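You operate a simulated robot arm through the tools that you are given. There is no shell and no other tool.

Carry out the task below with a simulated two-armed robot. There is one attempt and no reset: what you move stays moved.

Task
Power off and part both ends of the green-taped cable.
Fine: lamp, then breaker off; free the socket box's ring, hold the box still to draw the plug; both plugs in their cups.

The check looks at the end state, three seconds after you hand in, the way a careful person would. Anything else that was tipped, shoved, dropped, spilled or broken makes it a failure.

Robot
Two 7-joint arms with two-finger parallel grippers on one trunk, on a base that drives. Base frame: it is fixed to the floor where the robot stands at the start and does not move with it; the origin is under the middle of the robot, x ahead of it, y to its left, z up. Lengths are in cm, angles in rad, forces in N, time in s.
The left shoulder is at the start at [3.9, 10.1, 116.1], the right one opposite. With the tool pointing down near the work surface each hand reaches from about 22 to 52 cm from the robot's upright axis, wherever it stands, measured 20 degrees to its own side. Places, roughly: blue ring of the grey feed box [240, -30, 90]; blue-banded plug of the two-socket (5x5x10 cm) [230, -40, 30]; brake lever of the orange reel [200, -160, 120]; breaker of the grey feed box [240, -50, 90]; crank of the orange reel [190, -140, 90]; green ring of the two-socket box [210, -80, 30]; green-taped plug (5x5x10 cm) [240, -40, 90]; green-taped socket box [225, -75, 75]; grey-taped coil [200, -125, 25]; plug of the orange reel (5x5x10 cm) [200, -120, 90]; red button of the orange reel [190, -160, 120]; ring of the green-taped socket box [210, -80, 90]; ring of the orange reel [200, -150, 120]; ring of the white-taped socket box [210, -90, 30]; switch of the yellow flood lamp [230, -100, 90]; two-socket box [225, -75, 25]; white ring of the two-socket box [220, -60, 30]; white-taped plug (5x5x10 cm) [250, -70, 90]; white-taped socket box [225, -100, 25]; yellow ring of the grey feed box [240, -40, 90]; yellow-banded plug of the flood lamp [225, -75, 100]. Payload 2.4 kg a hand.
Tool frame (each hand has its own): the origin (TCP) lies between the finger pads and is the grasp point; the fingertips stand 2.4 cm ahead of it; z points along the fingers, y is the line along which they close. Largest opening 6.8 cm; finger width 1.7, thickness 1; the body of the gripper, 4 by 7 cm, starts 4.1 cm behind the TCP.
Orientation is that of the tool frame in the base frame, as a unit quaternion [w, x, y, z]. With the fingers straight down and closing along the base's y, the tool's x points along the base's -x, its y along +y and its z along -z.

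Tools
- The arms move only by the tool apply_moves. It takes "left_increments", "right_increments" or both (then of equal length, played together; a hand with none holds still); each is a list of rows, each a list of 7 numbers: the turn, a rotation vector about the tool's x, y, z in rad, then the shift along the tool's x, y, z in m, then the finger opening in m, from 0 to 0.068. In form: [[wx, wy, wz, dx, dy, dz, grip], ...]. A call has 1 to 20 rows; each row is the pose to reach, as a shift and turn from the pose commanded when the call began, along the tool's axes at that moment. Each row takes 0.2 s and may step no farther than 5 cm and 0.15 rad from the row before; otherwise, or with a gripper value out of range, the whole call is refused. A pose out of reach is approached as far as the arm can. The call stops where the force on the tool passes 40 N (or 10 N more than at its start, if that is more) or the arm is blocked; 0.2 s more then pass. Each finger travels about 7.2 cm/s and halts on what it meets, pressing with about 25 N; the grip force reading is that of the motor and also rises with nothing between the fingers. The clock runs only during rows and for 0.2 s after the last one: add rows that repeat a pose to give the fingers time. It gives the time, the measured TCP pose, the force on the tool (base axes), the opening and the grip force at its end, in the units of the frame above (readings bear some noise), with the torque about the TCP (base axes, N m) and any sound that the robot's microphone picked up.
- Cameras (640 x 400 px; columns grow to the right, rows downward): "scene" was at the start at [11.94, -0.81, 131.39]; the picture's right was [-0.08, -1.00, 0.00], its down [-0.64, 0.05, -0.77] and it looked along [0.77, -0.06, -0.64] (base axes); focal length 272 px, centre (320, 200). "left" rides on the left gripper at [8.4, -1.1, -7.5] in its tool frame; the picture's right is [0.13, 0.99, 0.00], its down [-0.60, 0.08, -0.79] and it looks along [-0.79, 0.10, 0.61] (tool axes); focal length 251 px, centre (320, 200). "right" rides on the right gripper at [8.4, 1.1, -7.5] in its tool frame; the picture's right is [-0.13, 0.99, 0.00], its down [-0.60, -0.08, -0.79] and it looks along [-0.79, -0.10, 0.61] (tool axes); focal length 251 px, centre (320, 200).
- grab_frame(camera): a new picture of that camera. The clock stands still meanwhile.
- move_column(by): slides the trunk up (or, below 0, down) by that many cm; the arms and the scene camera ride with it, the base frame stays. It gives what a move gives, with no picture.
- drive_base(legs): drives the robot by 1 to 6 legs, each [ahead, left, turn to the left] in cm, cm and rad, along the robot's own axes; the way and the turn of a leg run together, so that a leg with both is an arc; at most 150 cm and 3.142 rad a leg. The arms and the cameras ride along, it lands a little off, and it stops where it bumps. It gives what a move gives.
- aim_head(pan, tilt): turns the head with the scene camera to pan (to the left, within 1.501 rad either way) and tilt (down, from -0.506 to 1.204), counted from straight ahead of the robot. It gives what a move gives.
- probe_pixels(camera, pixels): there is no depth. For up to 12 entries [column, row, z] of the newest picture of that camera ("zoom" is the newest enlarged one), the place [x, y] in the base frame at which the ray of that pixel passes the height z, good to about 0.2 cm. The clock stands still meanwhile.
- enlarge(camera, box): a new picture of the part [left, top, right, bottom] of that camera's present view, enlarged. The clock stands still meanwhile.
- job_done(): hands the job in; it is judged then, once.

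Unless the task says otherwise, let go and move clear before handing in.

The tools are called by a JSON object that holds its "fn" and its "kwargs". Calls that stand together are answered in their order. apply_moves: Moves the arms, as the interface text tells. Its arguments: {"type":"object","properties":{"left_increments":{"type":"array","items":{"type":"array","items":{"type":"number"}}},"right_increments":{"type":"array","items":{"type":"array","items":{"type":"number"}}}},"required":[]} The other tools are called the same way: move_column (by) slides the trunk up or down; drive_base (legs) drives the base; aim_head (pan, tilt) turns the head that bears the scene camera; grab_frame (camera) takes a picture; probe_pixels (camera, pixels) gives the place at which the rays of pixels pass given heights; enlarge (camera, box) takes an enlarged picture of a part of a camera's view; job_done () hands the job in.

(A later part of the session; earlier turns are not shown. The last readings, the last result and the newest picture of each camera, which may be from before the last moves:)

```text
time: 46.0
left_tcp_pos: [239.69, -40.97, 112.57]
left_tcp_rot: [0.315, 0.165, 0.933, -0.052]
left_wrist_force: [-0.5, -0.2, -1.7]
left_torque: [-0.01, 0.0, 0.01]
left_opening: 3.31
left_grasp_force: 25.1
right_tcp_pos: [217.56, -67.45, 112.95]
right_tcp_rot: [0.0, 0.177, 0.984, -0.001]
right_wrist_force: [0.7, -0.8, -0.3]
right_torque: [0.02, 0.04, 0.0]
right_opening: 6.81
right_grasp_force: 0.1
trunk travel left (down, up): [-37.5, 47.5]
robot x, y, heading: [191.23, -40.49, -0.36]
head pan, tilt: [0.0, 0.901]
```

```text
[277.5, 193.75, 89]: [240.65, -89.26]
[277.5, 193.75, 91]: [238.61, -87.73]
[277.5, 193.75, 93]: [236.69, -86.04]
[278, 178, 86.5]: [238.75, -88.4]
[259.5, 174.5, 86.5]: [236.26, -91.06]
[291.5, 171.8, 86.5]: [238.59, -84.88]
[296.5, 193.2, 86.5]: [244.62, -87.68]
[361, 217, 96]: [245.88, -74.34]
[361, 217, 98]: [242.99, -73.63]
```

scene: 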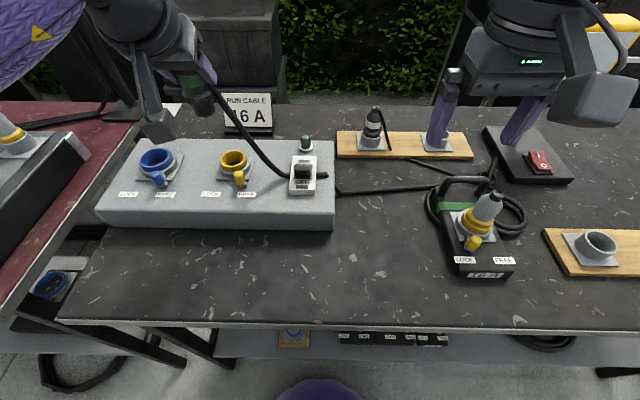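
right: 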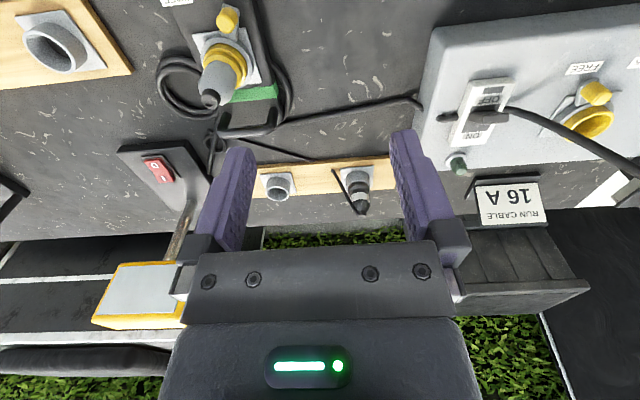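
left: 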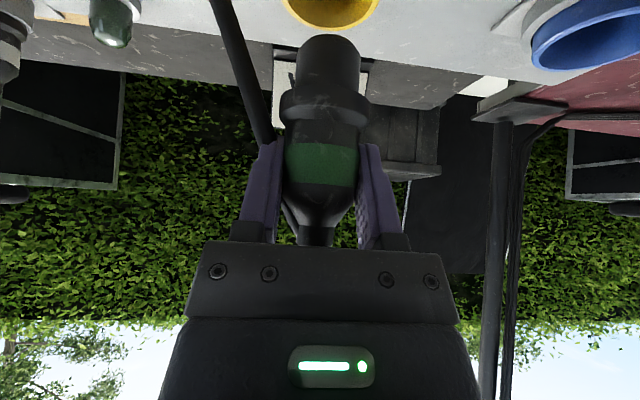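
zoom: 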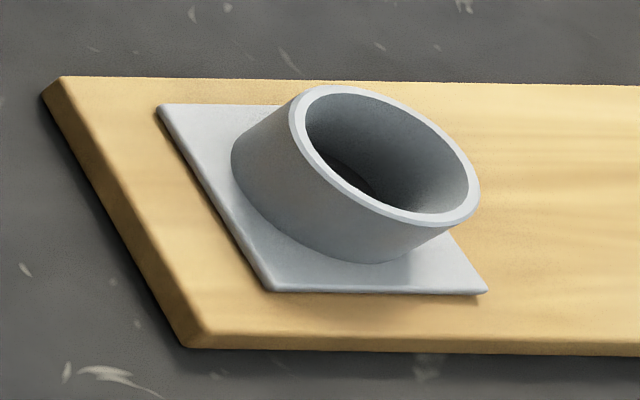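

{"fn": "probe_pixels", "kwargs": {"camera": "scene", "pixels": [[581.6, 265.75, 86.5], [619.2, 265.9, 86.5], [562, 233.55, 86.5], [601.4, 242.1, 89], [601.4, 242.1, 90], [601.4, 242.1, 91], [567, 275, 85], [545, 231, 86.3]]}}

{"fn": "probe_pixels", "kwargs": {"camera": "right", "pixels": [[277.5, 193.75, 90], [265.5, 193, 90], [289.5, 193, 90], [360, 190, 88], [340.5, 168, 86.5], [373.5, 165, 86.5]]}}

```text
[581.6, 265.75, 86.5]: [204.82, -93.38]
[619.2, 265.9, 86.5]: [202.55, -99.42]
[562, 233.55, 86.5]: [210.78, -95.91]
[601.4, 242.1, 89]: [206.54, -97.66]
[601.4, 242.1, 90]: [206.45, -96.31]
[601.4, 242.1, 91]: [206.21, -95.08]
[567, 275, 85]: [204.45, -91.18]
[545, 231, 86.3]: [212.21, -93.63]
```

```text
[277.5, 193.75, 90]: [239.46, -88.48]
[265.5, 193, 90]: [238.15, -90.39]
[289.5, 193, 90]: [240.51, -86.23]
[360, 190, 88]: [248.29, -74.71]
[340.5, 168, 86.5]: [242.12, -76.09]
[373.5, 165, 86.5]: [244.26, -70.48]
```

Back cup axis comes out at (240.5,-89.3) with its rim at z≈89, front cup axis at (206.6,-97.7). Now the 16 A box's handle and plug, in both cameras.

{"fn": "probe_pixels", "kwargs": {"camera": "scene", "pixels": [[465.3, 178, 91], [465.3, 178, 93], [465.3, 178, 95], [442.5, 194, 89], [479.3, 194, 89], [454, 275, 85], [512, 277, 85], [496.5, 195.5, 99], [496.5, 195.5, 101]]}}

{"fn": "probe_pixels", "kwargs": {"camera": "right", "pixels": [[246.2, 131, 91], [246.2, 131, 93], [246.2, 131, 95], [225.6, 112.5, 89], [272.5, 108.7, 89], [210.5, 98.5, 99], [210.5, 98.5, 101], [227, 19, 93], [227, 19, 94]]}}

```text
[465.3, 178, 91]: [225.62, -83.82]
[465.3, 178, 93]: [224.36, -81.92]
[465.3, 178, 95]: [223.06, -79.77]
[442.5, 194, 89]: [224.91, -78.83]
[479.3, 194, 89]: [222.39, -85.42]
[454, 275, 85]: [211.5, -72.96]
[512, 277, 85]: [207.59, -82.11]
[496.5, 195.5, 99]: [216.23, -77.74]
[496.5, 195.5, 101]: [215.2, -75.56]
```

```text
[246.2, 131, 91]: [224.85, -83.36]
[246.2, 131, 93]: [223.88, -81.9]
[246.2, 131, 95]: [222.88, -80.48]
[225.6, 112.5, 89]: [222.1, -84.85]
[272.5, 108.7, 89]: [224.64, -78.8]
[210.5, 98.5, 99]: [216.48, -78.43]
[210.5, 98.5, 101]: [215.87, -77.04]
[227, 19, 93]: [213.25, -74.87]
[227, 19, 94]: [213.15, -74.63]
```

The handle bar is at f≈238, z≈94 and the lamp plug top at z≈98. I'll tuck the right hand out of the way, then drive 23 cm right with the plug held high.

{"fn": "apply_moves", "kwargs": {"right_increments": [[0, 0, 0, 0.02, -0.035, 0, 0.068], [0, 0, 0, 0.04, -0.07, 0, 0.068], [0, 0, 0, 0.05, -0.09, 0, 0.068]]}}

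{"fn": "drive_base", "kwargs": {"legs": [[0, -23, 0]]}}

{"fn": "grab_frame", "kwargs": {"camera": "scene"}}

{"fn": "grab_frame", "kwargs": {"camera": "left"}}

```text
time: 46.8
left_tcp_pos: [239.73, -41.18, 112.57]
left_tcp_rot: [0.314, 0.166, 0.933, -0.052]
left_wrist_force: [-0.3, 0.6, -1.1]
left_torque: [0.02, 0.0, 0.0]
left_opening: 3.31
left_grasp_force: 24.7
right_tcp_pos: [209.67, -74.38, 112.77]
right_tcp_rot: [0.0, 0.178, 0.984, 0.001]
right_wrist_force: [0.4, -0.3, -0.7]
right_torque: [0.03, 0.02, 0.01]
right_opening: 6.8
right_grasp_force: 0.1
trunk travel left (down, up): [-37.5, 47.5]
robot x, y, heading: [191.62, -40.71, -0.36]
head pan, tilt: [0.0, 0.901]
```

```text
time: 48.5
left_tcp_pos: [231.72, -62.49, 112.6]
left_tcp_rot: [0.315, 0.162, 0.934, -0.05]
left_wrist_force: [-0.8, -0.7, -0.5]
left_torque: [0.0, 0.01, -0.01]
left_opening: 3.3
left_grasp_force: 24.9
right_tcp_pos: [201.85, -96.0, 113.07]
right_tcp_rot: [0.0, 0.173, 0.985, 0.0]
right_wrist_force: [0.4, 0.2, 0.1]
right_torque: [-0.01, -0.03, -0.02]
right_opening: 6.77
right_grasp_force: 0.2
trunk travel left (down, up): [-37.5, 47.5]
robot x, y, heading: [183.43, -62.35, -0.347]
head pan, tilt: [0.0, 0.901]
```

```text
taken
```

scene: 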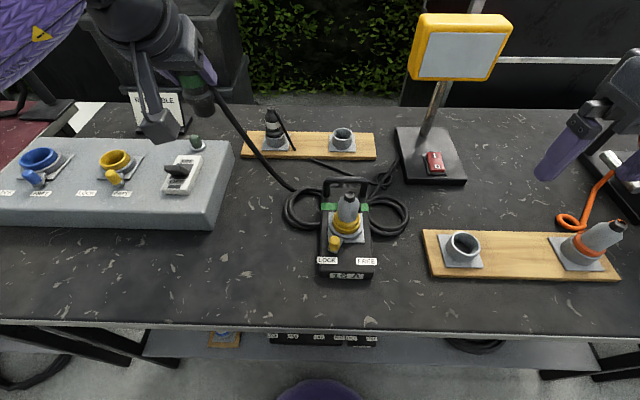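

```text
taken
```

left: 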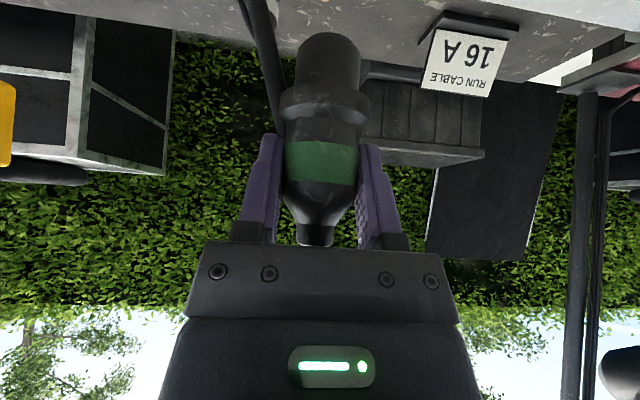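

Good overview: back cup at (343,138), front cup at (462,245). I'll zoom both cups again for any marking that tells whose is whose.

{"fn": "enlarge", "kwargs": {"camera": "scene", "box": [230, 110, 390, 170]}}

{"fn": "enlarge", "kwargs": {"camera": "scene", "box": [415, 215, 635, 295]}}

{"fn": "enlarge", "kwargs": {"camera": "scene", "box": [280, 160, 420, 290]}}

```text
4.00 times, centred on (310, 140) of scene
```

zoom: 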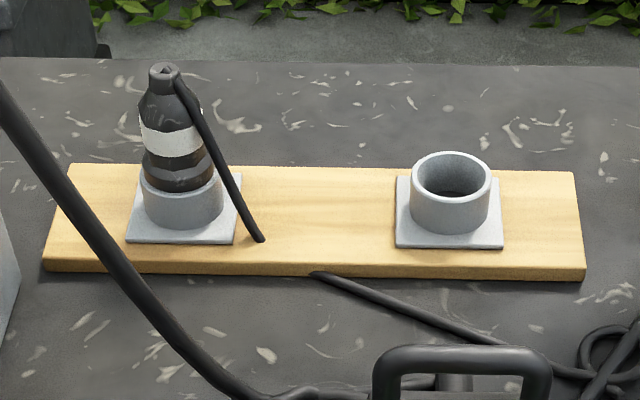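

```text
2.91 times, centred on (525, 255) of scene
```

zoom: 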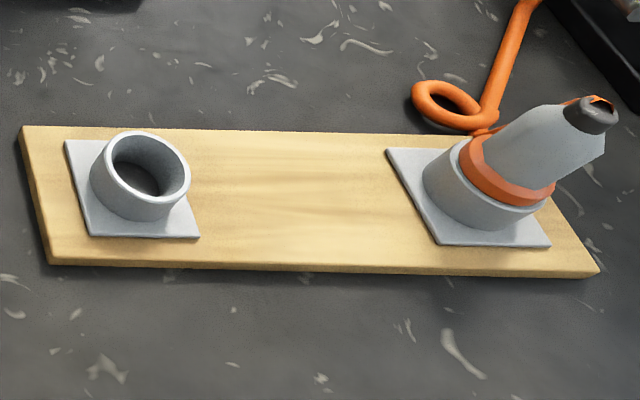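

```text
3.08 times, centred on (350, 225) of scene
```

zoom: 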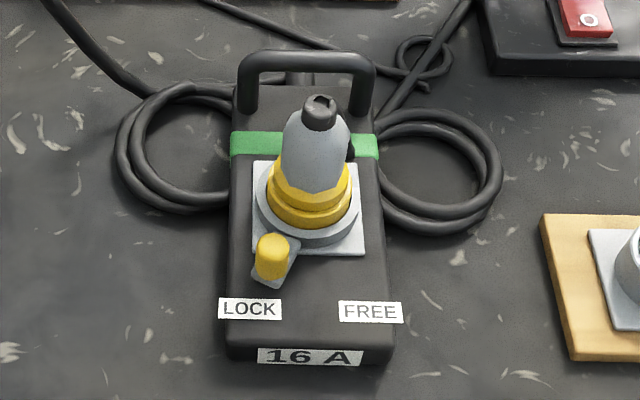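

The dark taped plugs share the back board and the light-grey ones the front board, so green goes to the back cup and the lamp's to the front cup. I'll edge 4 cm forward with a small turn to square up.

{"fn": "drive_base", "kwargs": {"legs": [[0, 0, -0.028], [3.5, 0, 0]]}}

{"fn": "grab_frame", "kwargs": {"camera": "scene"}}

```text
time: 49.8
left_tcp_pos: [235.13, -65.24, 112.54]
left_tcp_rot: [0.314, 0.175, 0.932, -0.056]
left_wrist_force: [-0.2, -0.6, -1.4]
left_torque: [-0.01, 0.03, -0.01]
left_opening: 3.32
left_grasp_force: 25.0
right_tcp_pos: [204.33, -97.88, 112.91]
right_tcp_rot: [-0.001, 0.187, 0.982, 0.0]
right_wrist_force: [-0.2, -0.2, 0.6]
right_torque: [-0.02, -0.02, 0.01]
right_opening: 6.8
right_grasp_force: 0.0
trunk travel left (down, up): [-37.5, 47.5]
robot x, y, heading: [186.57, -63.83, -0.376]
head pan, tilt: [0.0, 0.901]
```

```text
taken
```

scene: 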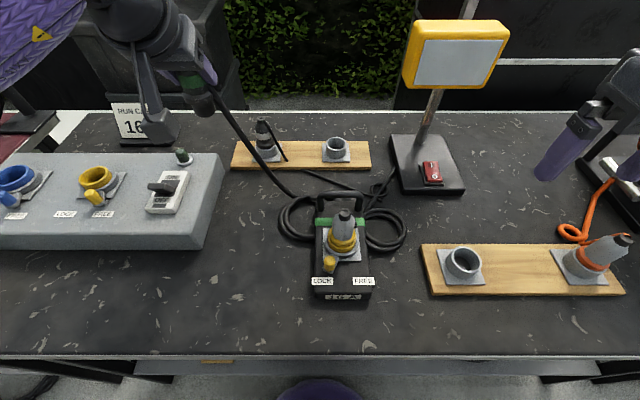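

Squared up at heading -0.376. I'll re-measure the back cup from here with an enlarged view.

{"fn": "enlarge", "kwargs": {"camera": "scene", "box": [296, 125, 376, 175]}}

```text
8.00 times, centred on (336, 150) of scene
```

zoom: 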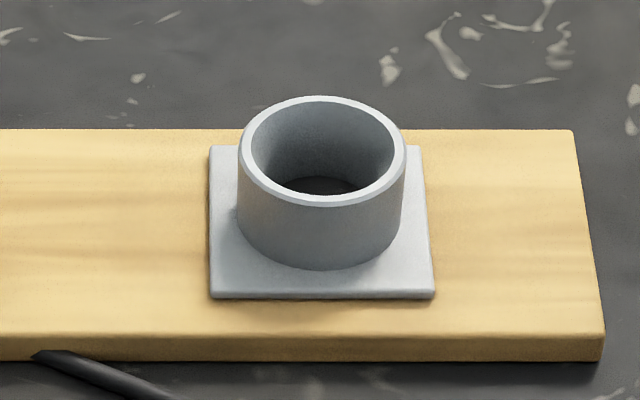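

{"fn": "probe_pixels", "kwargs": {"camera": "zoom", "pixels": [[210, 297, 86.6], [434, 296, 86.6], [210, 147, 86.6], [420, 147, 86.6], [322, 151, 88.5], [322, 151, 89], [322, 151, 89.5], [322, 151, 90], [238, 151, 89.2], [406, 151, 89.2], [254, 148, 89.2], [394, 148, 89.2]]}}

```text
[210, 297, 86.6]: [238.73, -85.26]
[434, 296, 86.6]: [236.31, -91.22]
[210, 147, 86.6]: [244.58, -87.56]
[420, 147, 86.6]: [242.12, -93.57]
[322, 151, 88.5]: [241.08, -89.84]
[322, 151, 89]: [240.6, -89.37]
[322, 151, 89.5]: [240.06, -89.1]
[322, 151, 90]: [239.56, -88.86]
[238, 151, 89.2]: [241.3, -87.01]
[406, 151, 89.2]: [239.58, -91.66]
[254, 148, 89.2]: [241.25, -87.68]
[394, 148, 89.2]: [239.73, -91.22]
```

Cup axis is (240.43,-89.38), rim z≈89.2, inner width about 3.9 cm. Carrying the plug right and then forward over it, at height, with a slight yaw.

{"fn": "apply_moves", "kwargs": {"left_increments": [[0.031, 0, 0.041, 0, -0.0412, 0, 0.01], [0.063, 0, 0.083, 0, -0.0824, 0, 0.01], [0.094, 0, 0.124, 0, -0.1236, 0, 0.01], [0.126, 0, 0.166, 0, -0.1648, 0, 0.01], [0.157, 0, 0.207, 0, -0.206, 0, 0.01], [0.157, 0, 0.207, -0.0361, -0.206, 0.0273, 0.01], [0.157, 0, 0.207, -0.0722, -0.206, 0.0546, 0.01], [0.157, 0, 0.207, -0.1082, -0.206, 0.0818, 0.01]]}}

{"fn": "grab_frame", "kwargs": {"camera": "scene"}}

{"fn": "grab_frame", "kwargs": {"camera": "left"}}

```text
time: 51.6
left_tcp_pos: [236.6, -87.96, 111.92]
left_tcp_rot: [0.304, 0.295, 0.901, -0.096]
left_wrist_force: [0.8, -0.4, -1.0]
left_torque: [0.0, 0.0, 0.01]
left_opening: 3.31
left_grasp_force: 25.2
left hand out of reach, approached as far as the arm can: row 8
right_tcp_pos: [204.29, -97.66, 112.82]
right_tcp_rot: [0.0, 0.188, 0.982, -0.001]
right_wrist_force: [-0.4, -0.2, 1.1]
right_torque: [0.04, 0.0, 0.02]
right_opening: 6.81
right_grasp_force: 0.1
trunk travel left (down, up): [-37.5, 47.5]
robot x, y, heading: [186.47, -63.95, -0.375]
head pan, tilt: [0.0, 0.901]
```

```text
taken
```

scene: 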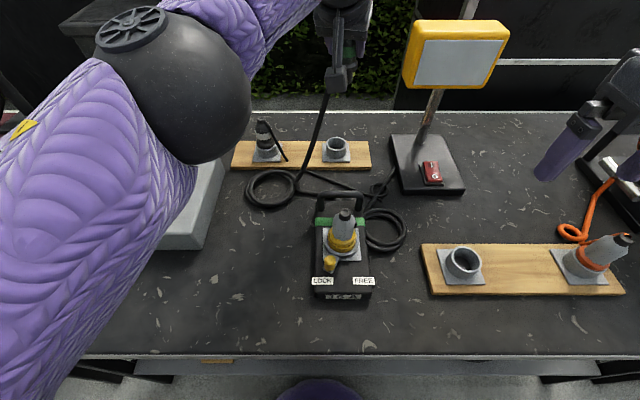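

```text
taken
```

left: 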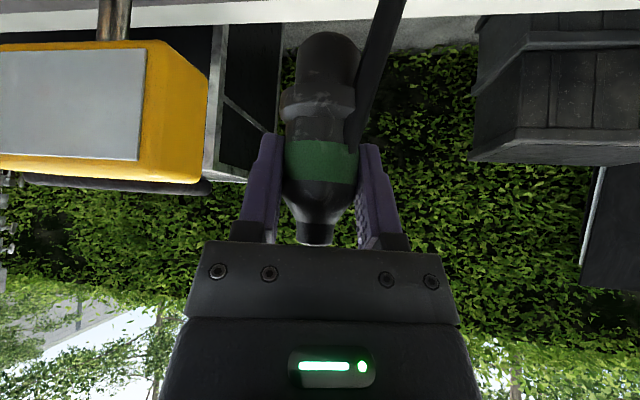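

Reach ran out 4 cm short because the hand is high (z 112). Lowering 8 cm here is clear of everything (plug bottom to ~97) and should extend the reach.

{"fn": "apply_moves", "kwargs": {"left_increments": [[0, 0, 0, 0.018, 0, 0.024, 0.01], [0, 0, 0, 0.036, 0, 0.048, 0.01], [0, 0, 0, 0.048, 0, 0.064, 0.01], [0, 0, 0, 0.048, 0, 0.064, 0.01]]}}

{"fn": "grab_frame", "kwargs": {"camera": "left"}}

{"fn": "grab_frame", "kwargs": {"camera": "scene"}}

```text
time: 52.6
left_tcp_pos: [236.98, -87.62, 104.45]
left_tcp_rot: [0.304, 0.293, 0.902, -0.095]
left_wrist_force: [0.3, -0.7, -1.6]
left_torque: [0.02, 0.01, 0.05]
left_opening: 3.32
left_grasp_force: 24.7
right_tcp_pos: [204.22, -97.76, 113.05]
right_tcp_rot: [0.0, 0.188, 0.982, -0.001]
right_wrist_force: [0.5, -0.2, -0.4]
right_torque: [0.03, -0.01, 0.0]
right_opening: 6.8
right_grasp_force: 0.0
trunk travel left (down, up): [-37.5, 47.5]
robot x, y, heading: [186.2, -63.52, -0.378]
head pan, tilt: [0.0, 0.901]
```

```text
taken
```

left: 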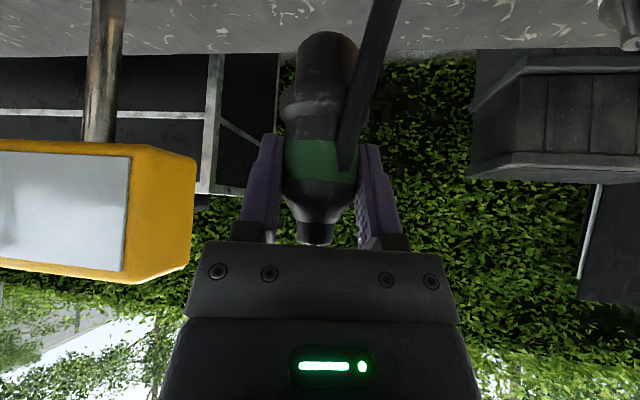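

```text
taken
```

scene: 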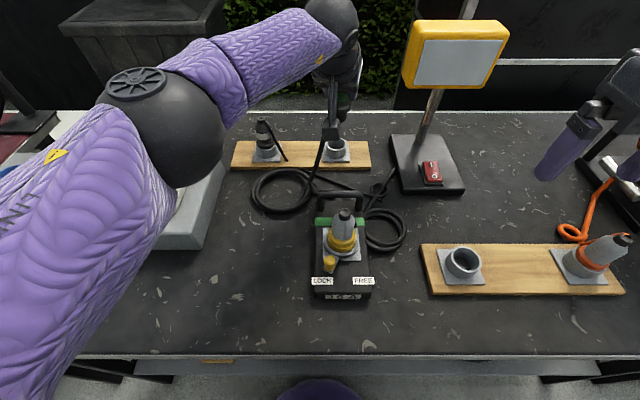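

TCP is now (237.0,-87.6,104.5), 3.9 cm short of the cup axis. Moving forward those 3.9 cm while lowering 2 cm.

{"fn": "apply_moves", "kwargs": {"left_increments": [[0, 0, 0, -0.009, 0.003, 0.0195, 0.01], [0, 0, 0, -0.0185, 0.0058, 0.0391, 0.01], [0, 0, 0, -0.0185, 0.0058, 0.0391, 0.01]]}}

{"fn": "grab_frame", "kwargs": {"camera": "left"}}

{"fn": "enlarge", "kwargs": {"camera": "scene", "box": [280, 90, 400, 180]}}

{"fn": "grab_frame", "kwargs": {"camera": "right"}}

```text
time: 53.4
left_tcp_pos: [238.1, -87.66, 102.66]
left_tcp_rot: [0.304, 0.294, 0.901, -0.095]
left_wrist_force: [-0.3, -0.1, -2.7]
left_torque: [0.0, -0.02, 0.01]
left_opening: 3.31
left_grasp_force: 25.3
left hand out of reach, approached as far as the arm can: row 1, 2, 3
right_tcp_pos: [204.28, -97.75, 113.0]
right_tcp_rot: [0.001, 0.188, 0.982, 0.0]
right_wrist_force: [-0.6, 0.8, -0.2]
right_torque: [-0.02, 0.01, -0.02]
right_opening: 6.78
right_grasp_force: 0.1
trunk travel left (down, up): [-37.5, 47.5]
robot x, y, heading: [186.54, -63.62, -0.375]
head pan, tilt: [0.0, 0.901]
```

```text
taken
```

left: 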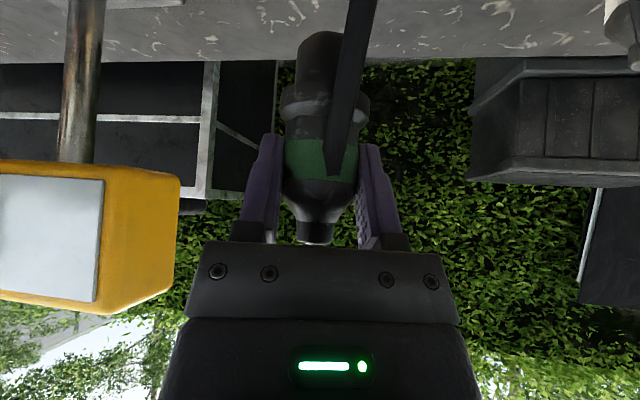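

```text
4.44 times, centred on (340, 135) of scene
```

zoom: 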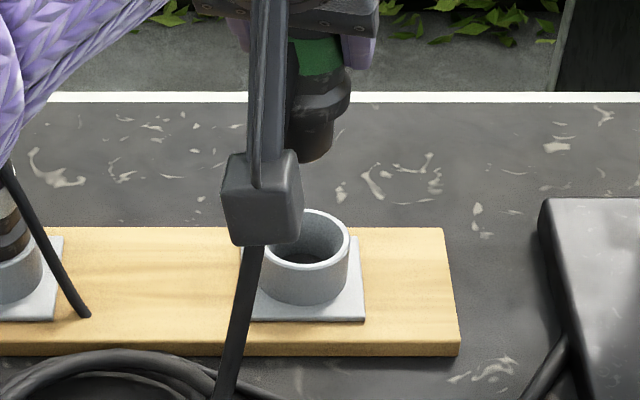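

```text
taken
```

right: 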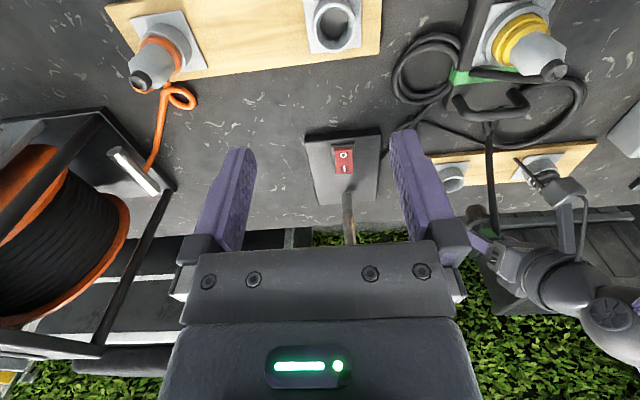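

The arm is out of reach at TCP (238.1,-87.7,102.7), about 3.5 cm short with my left shoulder set back. I'll retract, turn the body right so the left shoulder comes forward, and try again.

{"fn": "apply_moves", "kwargs": {"left_increments": [[-0.03, 0, -0.04, -0.018, 0, -0.024, 0.01], [-0.07, 0, -0.09, -0.036, 0, -0.048, 0.01], [-0.115, 0, -0.15, -0.006, 0.02, -0.078, 0.01], [-0.16, 0, -0.21, 0.024, 0.04, -0.108, 0.01], [-0.205, 0, -0.27, 0.054, 0.06, -0.138, 0.01], [-0.25, 0, -0.33, 0.084, 0.08, -0.168, 0.01], [-0.295, 0, -0.39, 0.115, 0.1, -0.198, 0.01], [-0.33, 0, -0.437, 0.146, 0.122, -0.227, 0.01], [-0.362, 0, -0.479, 0.146, 0.122, -0.227, 0.01]]}}

{"fn": "grab_frame", "kwargs": {"camera": "scene"}}

```text
time: 55.4
left_tcp_pos: [224.54, -62.89, 111.88]
left_tcp_rot: [0.32, 0.014, 0.947, -0.002]
left_wrist_force: [-0.1, 0.0, -1.7]
left_torque: [0.01, 0.01, -0.01]
left_opening: 3.32
left_grasp_force: 25.5
left hand out of reach, approached as far as the arm can: row 2
right_tcp_pos: [204.23, -97.76, 112.95]
right_tcp_rot: [0.0, 0.187, 0.982, 0.0]
right_wrist_force: [0.4, 0.8, 0.6]
right_torque: [0.0, 0.0, -0.01]
right_opening: 6.82
right_grasp_force: 0.0
trunk travel left (down, up): [-37.5, 47.5]
robot x, y, heading: [187.16, -63.84, -0.377]
head pan, tilt: [0.0, 0.901]
```

```text
taken
```

scene: 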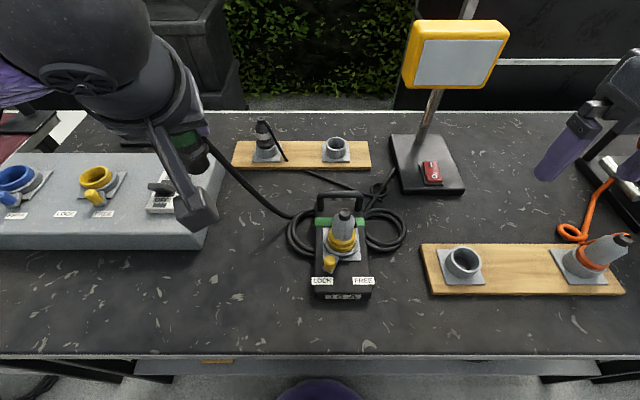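

Retracted to f=232, l=24. Now backing 3 cm, turning right 0.55 rad, and returning toward the bench.

{"fn": "drive_base", "kwargs": {"legs": [[-3, 0, 0], [0, 0, -0.55], [2.5, 1.5, 0]]}}

{"fn": "aim_head", "kwargs": {"pan": 0.5, "tilt": 0.85}}

{"fn": "grab_frame", "kwargs": {"camera": "scene"}}

```text
time: 58.2
left_tcp_pos: [219.23, -83.22, 111.82]
left_tcp_rot: [0.307, 0.276, 0.906, -0.09]
left_wrist_force: [1.0, 0.5, -1.6]
left_torque: [-0.02, 0.01, 0.02]
left_opening: 3.31
left_grasp_force: 24.9
right_tcp_pos: [183.46, -102.07, 113.03]
right_tcp_rot: [-0.001, 0.453, 0.892, 0.0]
right_wrist_force: [0.6, 0.3, -0.3]
right_torque: [-0.01, 0.01, 0.0]
right_opening: 6.79
right_grasp_force: 0.0
trunk travel left (down, up): [-37.5, 47.5]
robot x, y, heading: [186.79, -64.06, -0.939]
head pan, tilt: [0.0, 0.901]
```

```text
time: 59.1
left_tcp_pos: [219.26, -83.27, 111.93]
left_tcp_rot: [0.307, 0.276, 0.906, -0.091]
left_wrist_force: [-0.1, -0.5, -1.5]
left_torque: [-0.02, -0.01, -0.01]
left_opening: 3.28
left_grasp_force: 24.8
right_tcp_pos: [183.52, -102.06, 113.04]
right_tcp_rot: [0.0, 0.453, 0.891, 0.0]
right_wrist_force: [0.7, -0.3, 0.2]
right_torque: [0.01, -0.01, 0.02]
right_opening: 6.79
right_grasp_force: 0.0
trunk travel left (down, up): [-37.5, 47.5]
robot x, y, heading: [186.43, -63.89, -0.94]
head pan, tilt: [0.499, 0.85]
```

```text
taken
```

scene: 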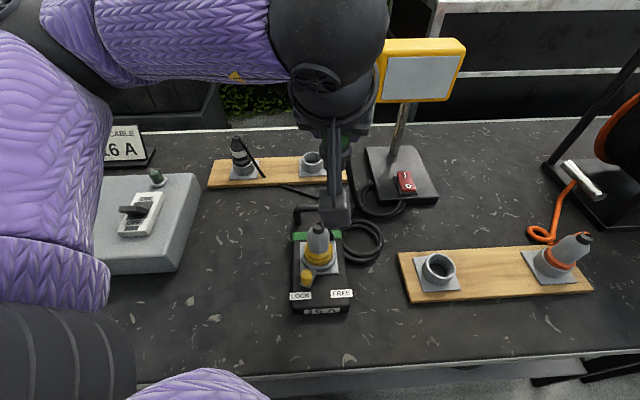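

Body turned; shoulder is now nearer. Extending the left hand forward to just above the back cup, down to TCP z≈101 (plug bottom ~94).

{"fn": "apply_moves", "kwargs": {"left_increments": [[0, 0, 0, -0.0278, 0.022, 0.0213, 0.01], [0, 0, 0, -0.0556, 0.044, 0.0425, 0.01], [0, 0, 0, -0.0834, 0.065, 0.0638, 0.01], [0, 0, 0, -0.09, 0.065, 0.1, 0.01], [0, 0, 0, -0.0966, 0.065, 0.137, 0.01], [0, 0, 0, -0.1022, 0.065, 0.179, 0.01], [0, 0, 0, -0.0973, 0.065, 0.212, 0.01], [0, 0, 0, -0.0973, 0.065, 0.212, 0.01]]}}

{"fn": "grab_frame", "kwargs": {"camera": "scene"}}

{"fn": "grab_frame", "kwargs": {"camera": "left"}}

```text
time: 60.9
left_tcp_pos: [240.02, -89.06, 101.02]
left_tcp_rot: [0.307, 0.276, 0.907, -0.09]
left_wrist_force: [0.4, 0.9, -0.9]
left_torque: [0.0, -0.01, -0.01]
left_opening: 3.3
left_grasp_force: 24.5
right_tcp_pos: [183.36, -102.09, 112.96]
right_tcp_rot: [0.001, 0.452, 0.892, 0.0]
right_wrist_force: [-0.3, 0.7, -0.6]
right_torque: [0.01, 0.01, 0.01]
right_opening: 6.78
right_grasp_force: 0.1
trunk travel left (down, up): [-37.5, 47.5]
robot x, y, heading: [186.28, -64.22, -0.94]
head pan, tilt: [0.499, 0.85]
```

```text
taken
```

scene: 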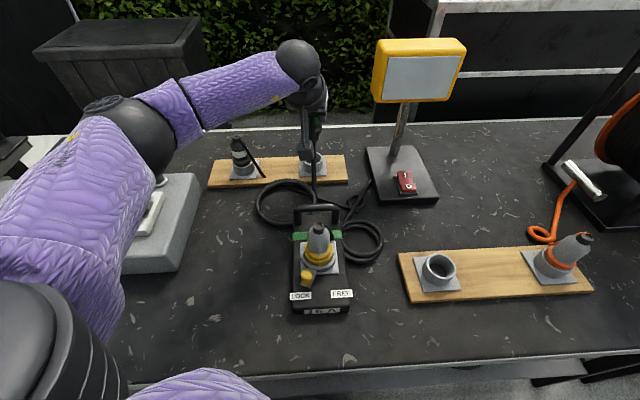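

```text
taken
```

left: 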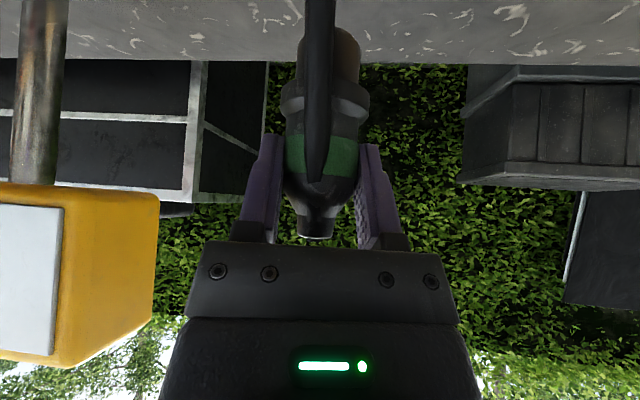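

Reached: TCP (240.0,-89.1,101.0). Zooming in to compare the plug nose with the cup.

{"fn": "enlarge", "kwargs": {"camera": "scene", "box": [272, 95, 368, 185]}}

{"fn": "grab_frame", "kwargs": {"camera": "right"}}

```text
4.44 times, centred on (320, 140) of scene
```

zoom: 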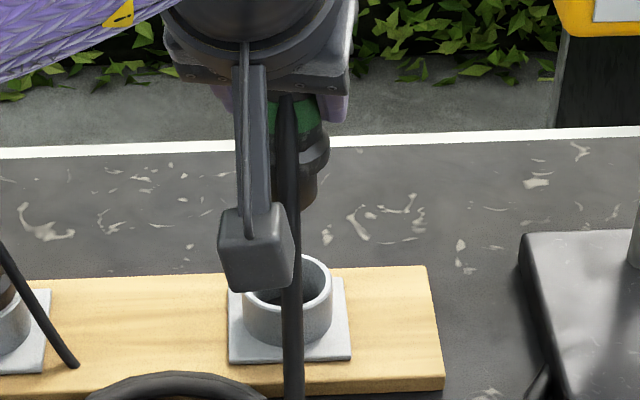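

```text
taken
```

right: 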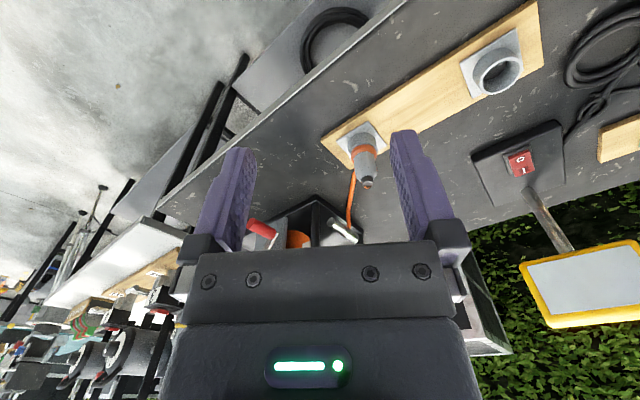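

The left camera looks level at the plug, so I can read its offset and length from a zoom of that view.

{"fn": "enlarge", "kwargs": {"camera": "left", "box": [256, 10, 384, 250]}}

{"fn": "enlarge", "kwargs": {"camera": "left", "box": [270, 100, 374, 165]}}

```text
1.67 times, centred on (320, 130) of left
```

zoom: 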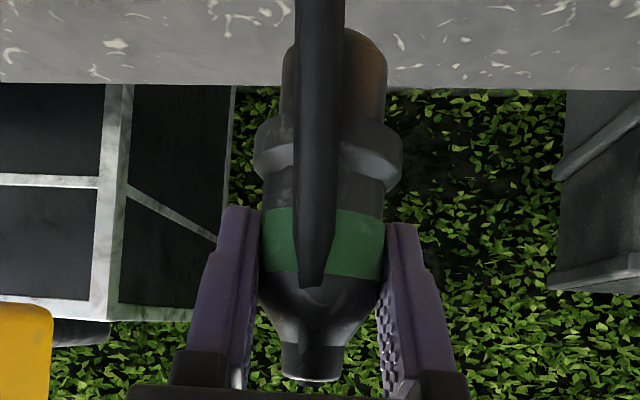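

```text
6.15 times, centred on (322, 132) of left
```

zoom: 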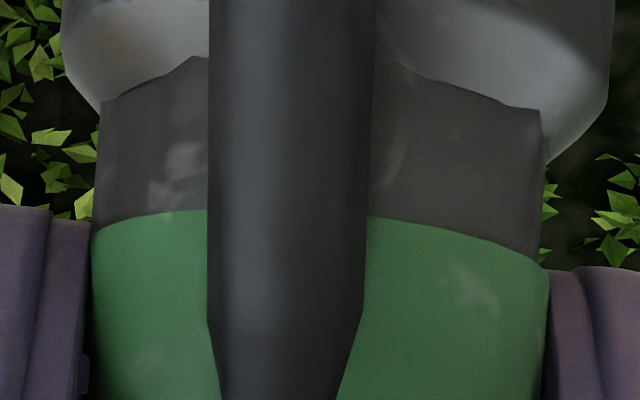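

{"fn": "probe_pixels", "kwargs": {"camera": "scene", "pixels": [[319.6, 139.5, 94], [322.9, 159.1, 89.2], [312.8, 158.9, 89.2], [322.2, 130, 97.5], [315.5, 141.8, 94]]}}

```text
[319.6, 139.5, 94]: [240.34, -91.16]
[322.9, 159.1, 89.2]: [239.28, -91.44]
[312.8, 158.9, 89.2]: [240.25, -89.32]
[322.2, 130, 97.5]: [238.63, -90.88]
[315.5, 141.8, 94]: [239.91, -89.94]
```

The plug axis coincides with the TCP to about 1 mm and its nose ends 7.1 cm below it; it needs 0.5 cm forward. Shifting and lowering 4 cm to just above the rim, then checking.

{"fn": "apply_moves", "kwargs": {"left_increments": [[0, 0, 0, -0.004, 0.0005, 0.003, 0.01], [0, 0, 0, 0.0021, 0.0005, 0.011, 0.01], [0, 0, 0, 0.0081, 0.0005, 0.019, 0.01], [0, 0, 0, 0.0142, 0.0005, 0.0268, 0.01], [0, 0, 0, 0.0203, 0.0005, 0.0348, 0.01], [0, 0, 0, 0.0203, 0.0005, 0.0348, 0.01]]}}

{"fn": "enlarge", "kwargs": {"camera": "scene", "box": [280, 115, 352, 175]}}

{"fn": "grab_frame", "kwargs": {"camera": "left"}}

```text
time: 62.3
left_tcp_pos: [240.4, -89.39, 97.0]
left_tcp_rot: [0.307, 0.276, 0.906, -0.091]
left_wrist_force: [-1.0, -0.9, -2.2]
left_torque: [-0.03, 0.04, 0.04]
left_opening: 3.31
left_grasp_force: 25.4
right_tcp_pos: [183.43, -102.0, 112.82]
right_tcp_rot: [0.001, 0.452, 0.892, 0.0]
right_wrist_force: [0.1, -0.1, -0.1]
right_torque: [0.05, 0.01, 0.04]
right_opening: 6.78
right_grasp_force: 0.0
trunk travel left (down, up): [-37.5, 47.5]
robot x, y, heading: [186.29, -63.85, -0.938]
head pan, tilt: [0.499, 0.85]
```

```text
6.67 times, centred on (316, 145) of scene
```

zoom: 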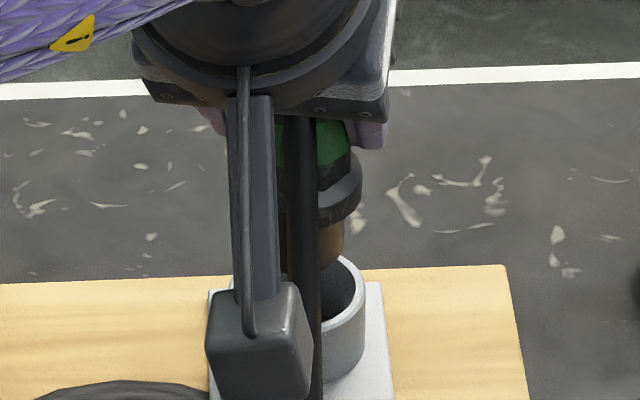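

```text
taken
```

left: 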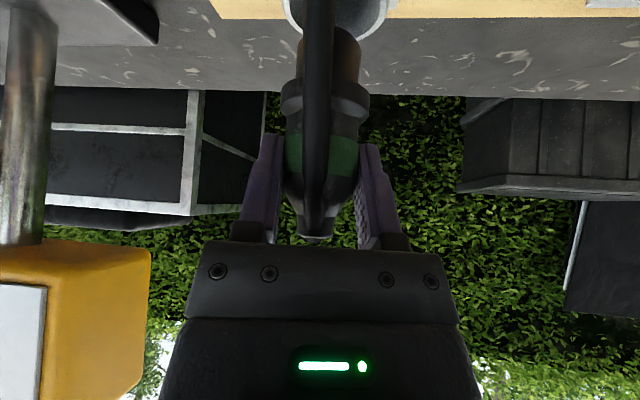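

{"fn": "enlarge", "kwargs": {"camera": "left", "box": [270, 0, 400, 80]}}

```text
4.92 times, centred on (335, 40) of left
```

zoom: 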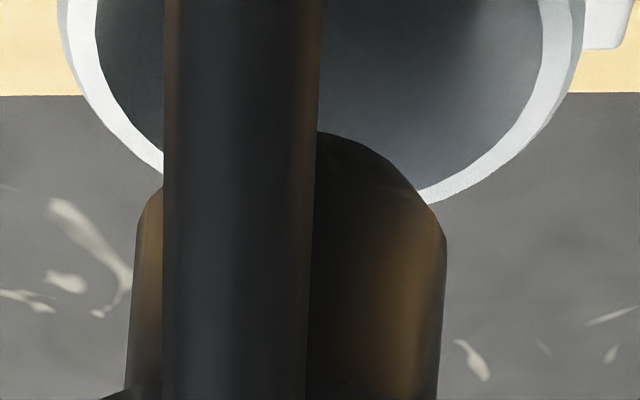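

The cup rim (outer edges 281.8 and 387 px) is centred on the plug within about 1-2 mm. Lowering 3.5 cm slowly into the cup.

{"fn": "apply_moves", "kwargs": {"left_increments": [[0, 0, 0, 0.0022, 0, 0.0046, 0.01], [0, 0, 0, 0.0053, 0, 0.0085, 0.01], [0, 0, 0, 0.0083, 0, 0.0125, 0.01], [0, 0, 0, 0.0113, 0, 0.0165, 0.01], [0, 0, 0, 0.0144, 0, 0.0205, 0.01], [0, 0, 0, 0.0174, 0, 0.0244, 0.01], [0, 0, 0, 0.0199, 0, 0.0276, 0.01]]}}

{"fn": "enlarge", "kwargs": {"camera": "scene", "box": [280, 115, 352, 175]}}

{"fn": "grab_frame", "kwargs": {"camera": "left"}}

```text
time: 63.9
left_tcp_pos: [240.4, -89.45, 93.78]
left_tcp_rot: [0.307, 0.275, 0.907, -0.09]
left_wrist_force: [-9.4, 7.7, 4.6]
left_torque: [0.39, 0.5, 0.02]
left_opening: 3.27
left_grasp_force: 24.8
right_tcp_pos: [183.38, -101.96, 112.97]
right_tcp_rot: [0.0, 0.453, 0.892, -0.001]
right_wrist_force: [0.3, 0.1, 0.9]
right_torque: [-0.02, -0.01, 0.02]
right_opening: 6.82
right_grasp_force: 0.1
trunk travel left (down, up): [-37.5, 47.5]
robot x, y, heading: [186.88, -63.95, -0.94]
head pan, tilt: [0.499, 0.85]
```

```text
6.67 times, centred on (316, 145) of scene
```

zoom: 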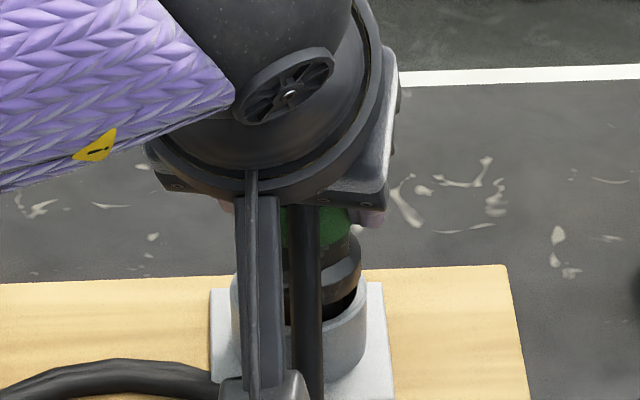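

```text
taken
```

left: 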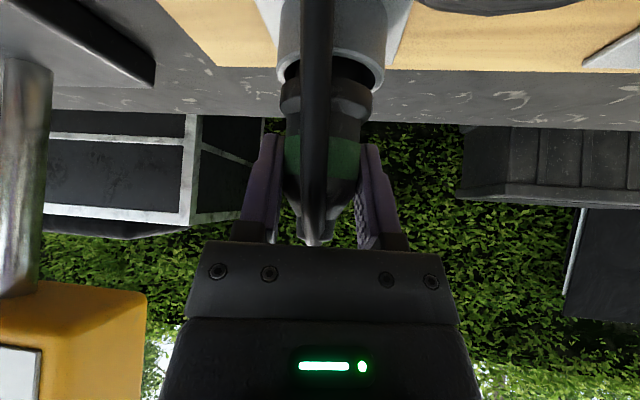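

The nose is inside the cup, with about 12 N pushing it back toward me, so it bears on the far wall. Easing back 0.25 cm and lowering a little more.

{"fn": "apply_moves", "kwargs": {"left_increments": [[0, 0, 0, 0.002, 0, -0.0015, 0.01], [0, 0, 0, 0.0038, 0, 0.0009, 0.01], [0, 0, 0, 0.0056, 0, 0.0033, 0.01], [0, 0, 0, 0.0075, 0, 0.0056, 0.01]]}}

{"fn": "grab_frame", "kwargs": {"camera": "left"}}

{"fn": "enlarge", "kwargs": {"camera": "scene", "box": [280, 115, 352, 175]}}

```text
time: 64.9
left_tcp_pos: [240.29, -89.39, 92.96]
left_tcp_rot: [0.309, 0.274, 0.906, -0.092]
left_wrist_force: [0.8, 1.6, 17.2]
left_torque: [-0.11, -0.27, 0.04]
left_opening: 3.2
left_grasp_force: 24.9
right_tcp_pos: [183.45, -101.83, 112.92]
right_tcp_rot: [0.001, 0.453, 0.892, -0.001]
right_wrist_force: [0.1, -0.6, -0.6]
right_torque: [-0.01, 0.02, -0.01]
right_opening: 6.8
right_grasp_force: 0.0
trunk travel left (down, up): [-37.5, 47.5]
robot x, y, heading: [186.49, -64.06, -0.942]
head pan, tilt: [0.499, 0.85]
```

```text
taken
```

left: 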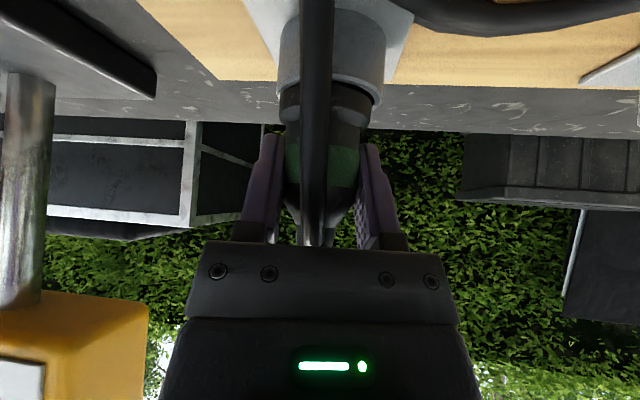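

```text
6.67 times, centred on (316, 145) of scene
```

zoom: 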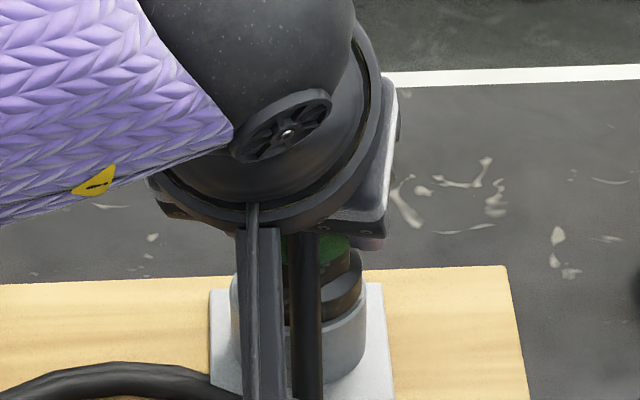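

17 N straight up and the collar resting on the rim: the plug is seated. Opening the fingers fully.

{"fn": "apply_moves", "kwargs": {"left_increments": [[0, 0, 0, 0, 0, 0, 0.036], [0, 0, 0, 0, 0, 0, 0.05], [0, 0, 0, 0, 0, 0, 0.068], [0, 0, 0, 0, 0, 0, 0.068]]}}

{"fn": "grab_frame", "kwargs": {"camera": "left"}}

```text
time: 65.9
left_tcp_pos: [240.27, -89.46, 92.82]
left_tcp_rot: [0.307, 0.277, 0.906, -0.09]
left_wrist_force: [0.1, 0.3, -0.3]
left_torque: [-0.01, 0.0, 0.0]
left_opening: 6.79
left_grasp_force: 0.1
right_tcp_pos: [183.51, -101.92, 112.97]
right_tcp_rot: [0.0, 0.452, 0.892, 0.0]
right_wrist_force: [-1.3, 0.0, 0.3]
right_torque: [0.0, 0.0, -0.02]
right_opening: 6.8
right_grasp_force: 0.1
trunk travel left (down, up): [-37.5, 47.5]
robot x, y, heading: [186.57, -63.79, -0.943]
head pan, tilt: [0.499, 0.85]
```

```text
taken
```

left: 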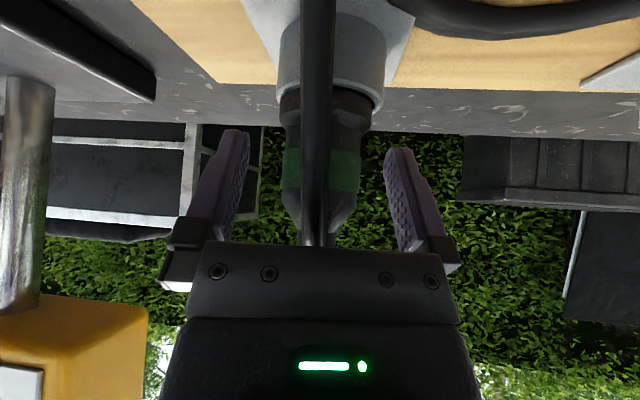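

Released; the plug stays upright in the cup. Withdrawing along the finger direction, then up and back.

{"fn": "apply_moves", "kwargs": {"left_increments": [[0, 0, 0, 0, 0, -0.02, 0.068], [0, 0, 0, 0, 0, -0.05, 0.068], [0, 0, 0, 0, 0, -0.09, 0.068], [0, 0, 0, 0, 0, -0.13, 0.068], [0, 0, 0, 0.02, 0, -0.17, 0.068], [0, 0, 0, 0.05, 0, -0.2, 0.068], [0, 0, 0, 0.08, 0, -0.22, 0.068]]}}

{"fn": "grab_frame", "kwargs": {"camera": "scene"}}

{"fn": "enlarge", "kwargs": {"camera": "scene", "box": [200, 110, 360, 210]}}

```text
time: 67.5
left_tcp_pos: [223.46, -78.56, 104.97]
left_tcp_rot: [0.309, 0.276, 0.906, -0.09]
left_wrist_force: [-0.4, -0.3, -0.1]
left_torque: [0.0, 0.02, 0.01]
left_opening: 6.79
left_grasp_force: 0.1
right_tcp_pos: [183.45, -102.0, 112.93]
right_tcp_rot: [0.0, 0.453, 0.891, 0.0]
right_wrist_force: [-0.4, -0.5, -0.1]
right_torque: [-0.01, -0.01, -0.01]
right_opening: 6.8
right_grasp_force: 0.1
trunk travel left (down, up): [-37.5, 47.5]
robot x, y, heading: [186.68, -63.9, -0.944]
head pan, tilt: [0.499, 0.85]
```

```text
taken
```

scene: 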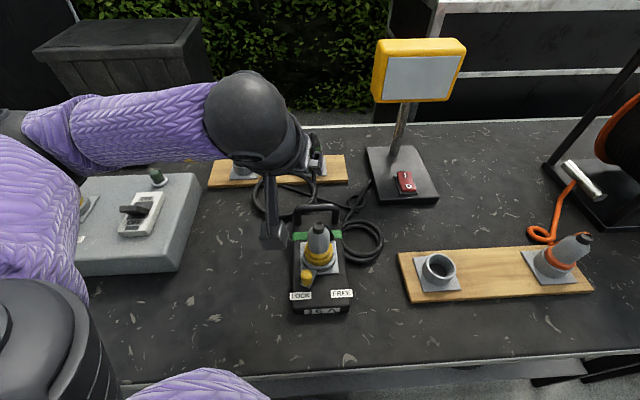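

```text
4.00 times, centred on (280, 160) of scene
```

zoom: 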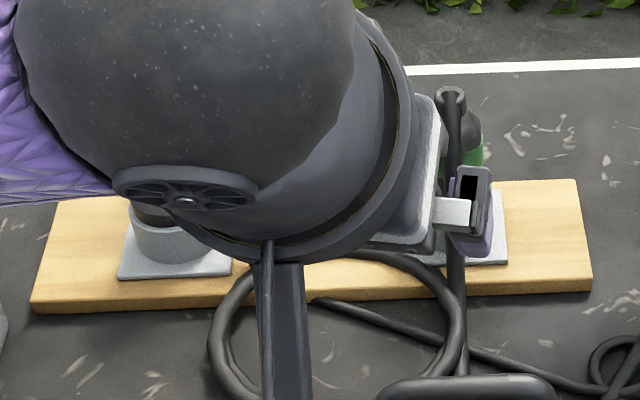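

The green plug is in the back cup. I'll raise the left hand and turn the body back square to the bench, then look at the cup and the 16 A box.

{"fn": "apply_moves", "kwargs": {"left_increments": [[0, 0, 0, -0.0215, 0, -0.0278, 0.068], [0, 0, 0, -0.0426, 0, -0.0556, 0.068]]}}

{"fn": "drive_base", "kwargs": {"legs": [[-2.5, -1.5, 0], [0, 0, 0.568], [0, -8, 0]]}}

{"fn": "aim_head", "kwargs": {"pan": 0.0, "tilt": 0.9}}

{"fn": "grab_frame", "kwargs": {"camera": "scene"}}

```text
time: 68.1
left_tcp_pos: [223.65, -78.5, 112.02]
left_tcp_rot: [0.308, 0.276, 0.906, -0.089]
left_wrist_force: [-0.2, -0.5, 0.2]
left_torque: [0.0, 0.0, 0.03]
left_opening: 6.8
left_grasp_force: 0.0
right_tcp_pos: [183.44, -101.96, 112.99]
right_tcp_rot: [0.0, 0.452, 0.892, 0.0]
right_wrist_force: [0.4, -0.2, 0.0]
right_torque: [0.01, 0.03, -0.03]
right_opening: 6.78
right_grasp_force: 0.0
trunk travel left (down, up): [-37.5, 47.5]
robot x, y, heading: [186.65, -64.03, -0.942]
head pan, tilt: [0.499, 0.85]
```

```text
time: 71.2
left_tcp_pos: [220.07, -62.47, 112.04]
left_tcp_rot: [0.321, 0.006, 0.947, 0.001]
left_wrist_force: [-1.2, -0.4, -0.5]
left_torque: [0.01, 0.01, 0.0]
left_opening: 6.81
left_grasp_force: 0.2
right_tcp_pos: [199.14, -103.99, 113.06]
right_tcp_rot: [0.0, 0.179, 0.984, 0.0]
right_wrist_force: [-0.4, -0.2, 0.6]
right_torque: [0.01, 0.01, -0.05]
right_opening: 6.79
right_grasp_force: 0.0
trunk travel left (down, up): [-37.5, 47.5]
robot x, y, heading: [181.2, -70.47, -0.364]
head pan, tilt: [0.499, 0.85]
```

```text
time: 72.1
left_tcp_pos: [220.04, -62.58, 111.96]
left_tcp_rot: [0.32, 0.007, 0.947, 0.0]
left_wrist_force: [-0.4, 0.4, 0.4]
left_torque: [-0.01, -0.01, -0.02]
left_opening: 6.8
left_grasp_force: 0.0
right_tcp_pos: [199.14, -104.02, 113.01]
right_tcp_rot: [-0.001, 0.18, 0.984, 0.001]
right_wrist_force: [0.7, -0.3, 0.1]
right_torque: [0.0, 0.0, -0.01]
right_opening: 6.81
right_grasp_force: 0.0
trunk travel left (down, up): [-37.5, 47.5]
robot x, y, heading: [180.86, -70.43, -0.364]
head pan, tilt: [0.0, 0.901]
```

```text
taken
```

scene: 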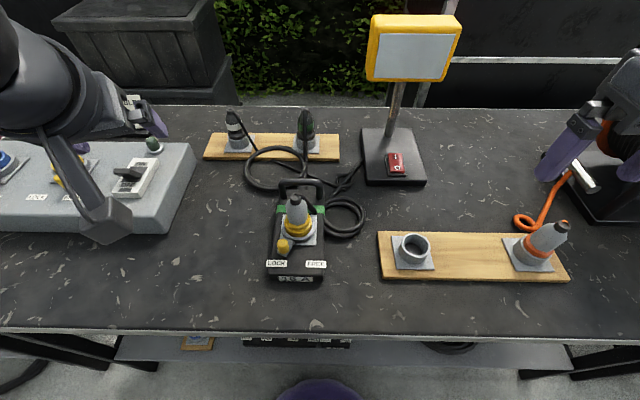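

The green plug stands upright in the back cup at (305,130). Now zooming into the 16 A box.

{"fn": "enlarge", "kwargs": {"camera": "scene", "box": [232, 165, 376, 290]}}

{"fn": "grab_frame", "kwargs": {"camera": "right"}}

{"fn": "enlarge", "kwargs": {"camera": "scene", "box": [200, 100, 360, 200]}}

```text
3.20 times, centred on (304, 228) of scene
```

zoom: 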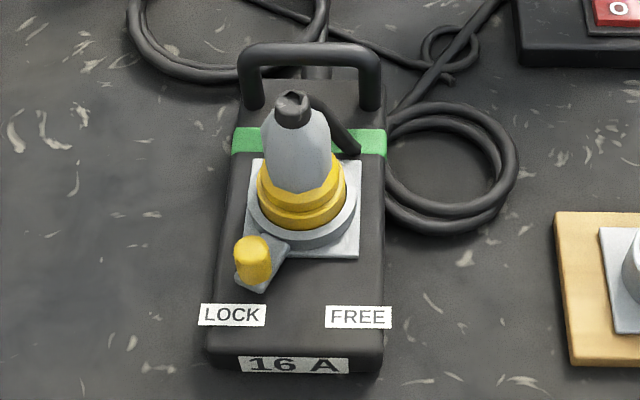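

```text
taken
```

right: 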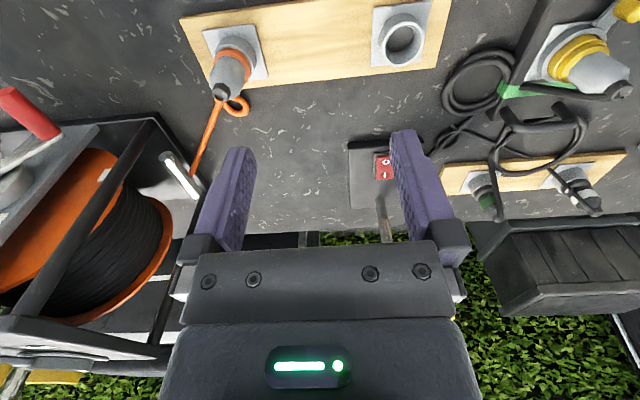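

```text
4.00 times, centred on (280, 150) of scene
```

zoom: 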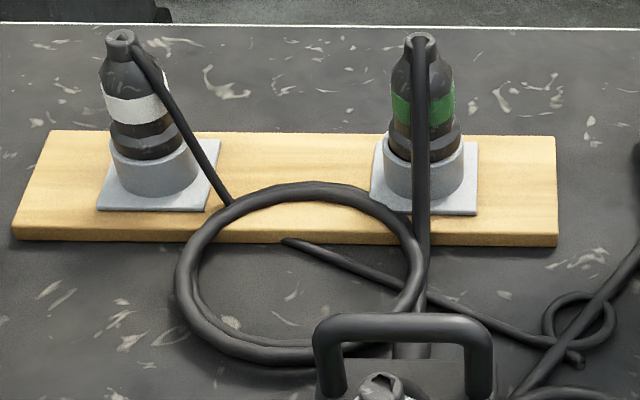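

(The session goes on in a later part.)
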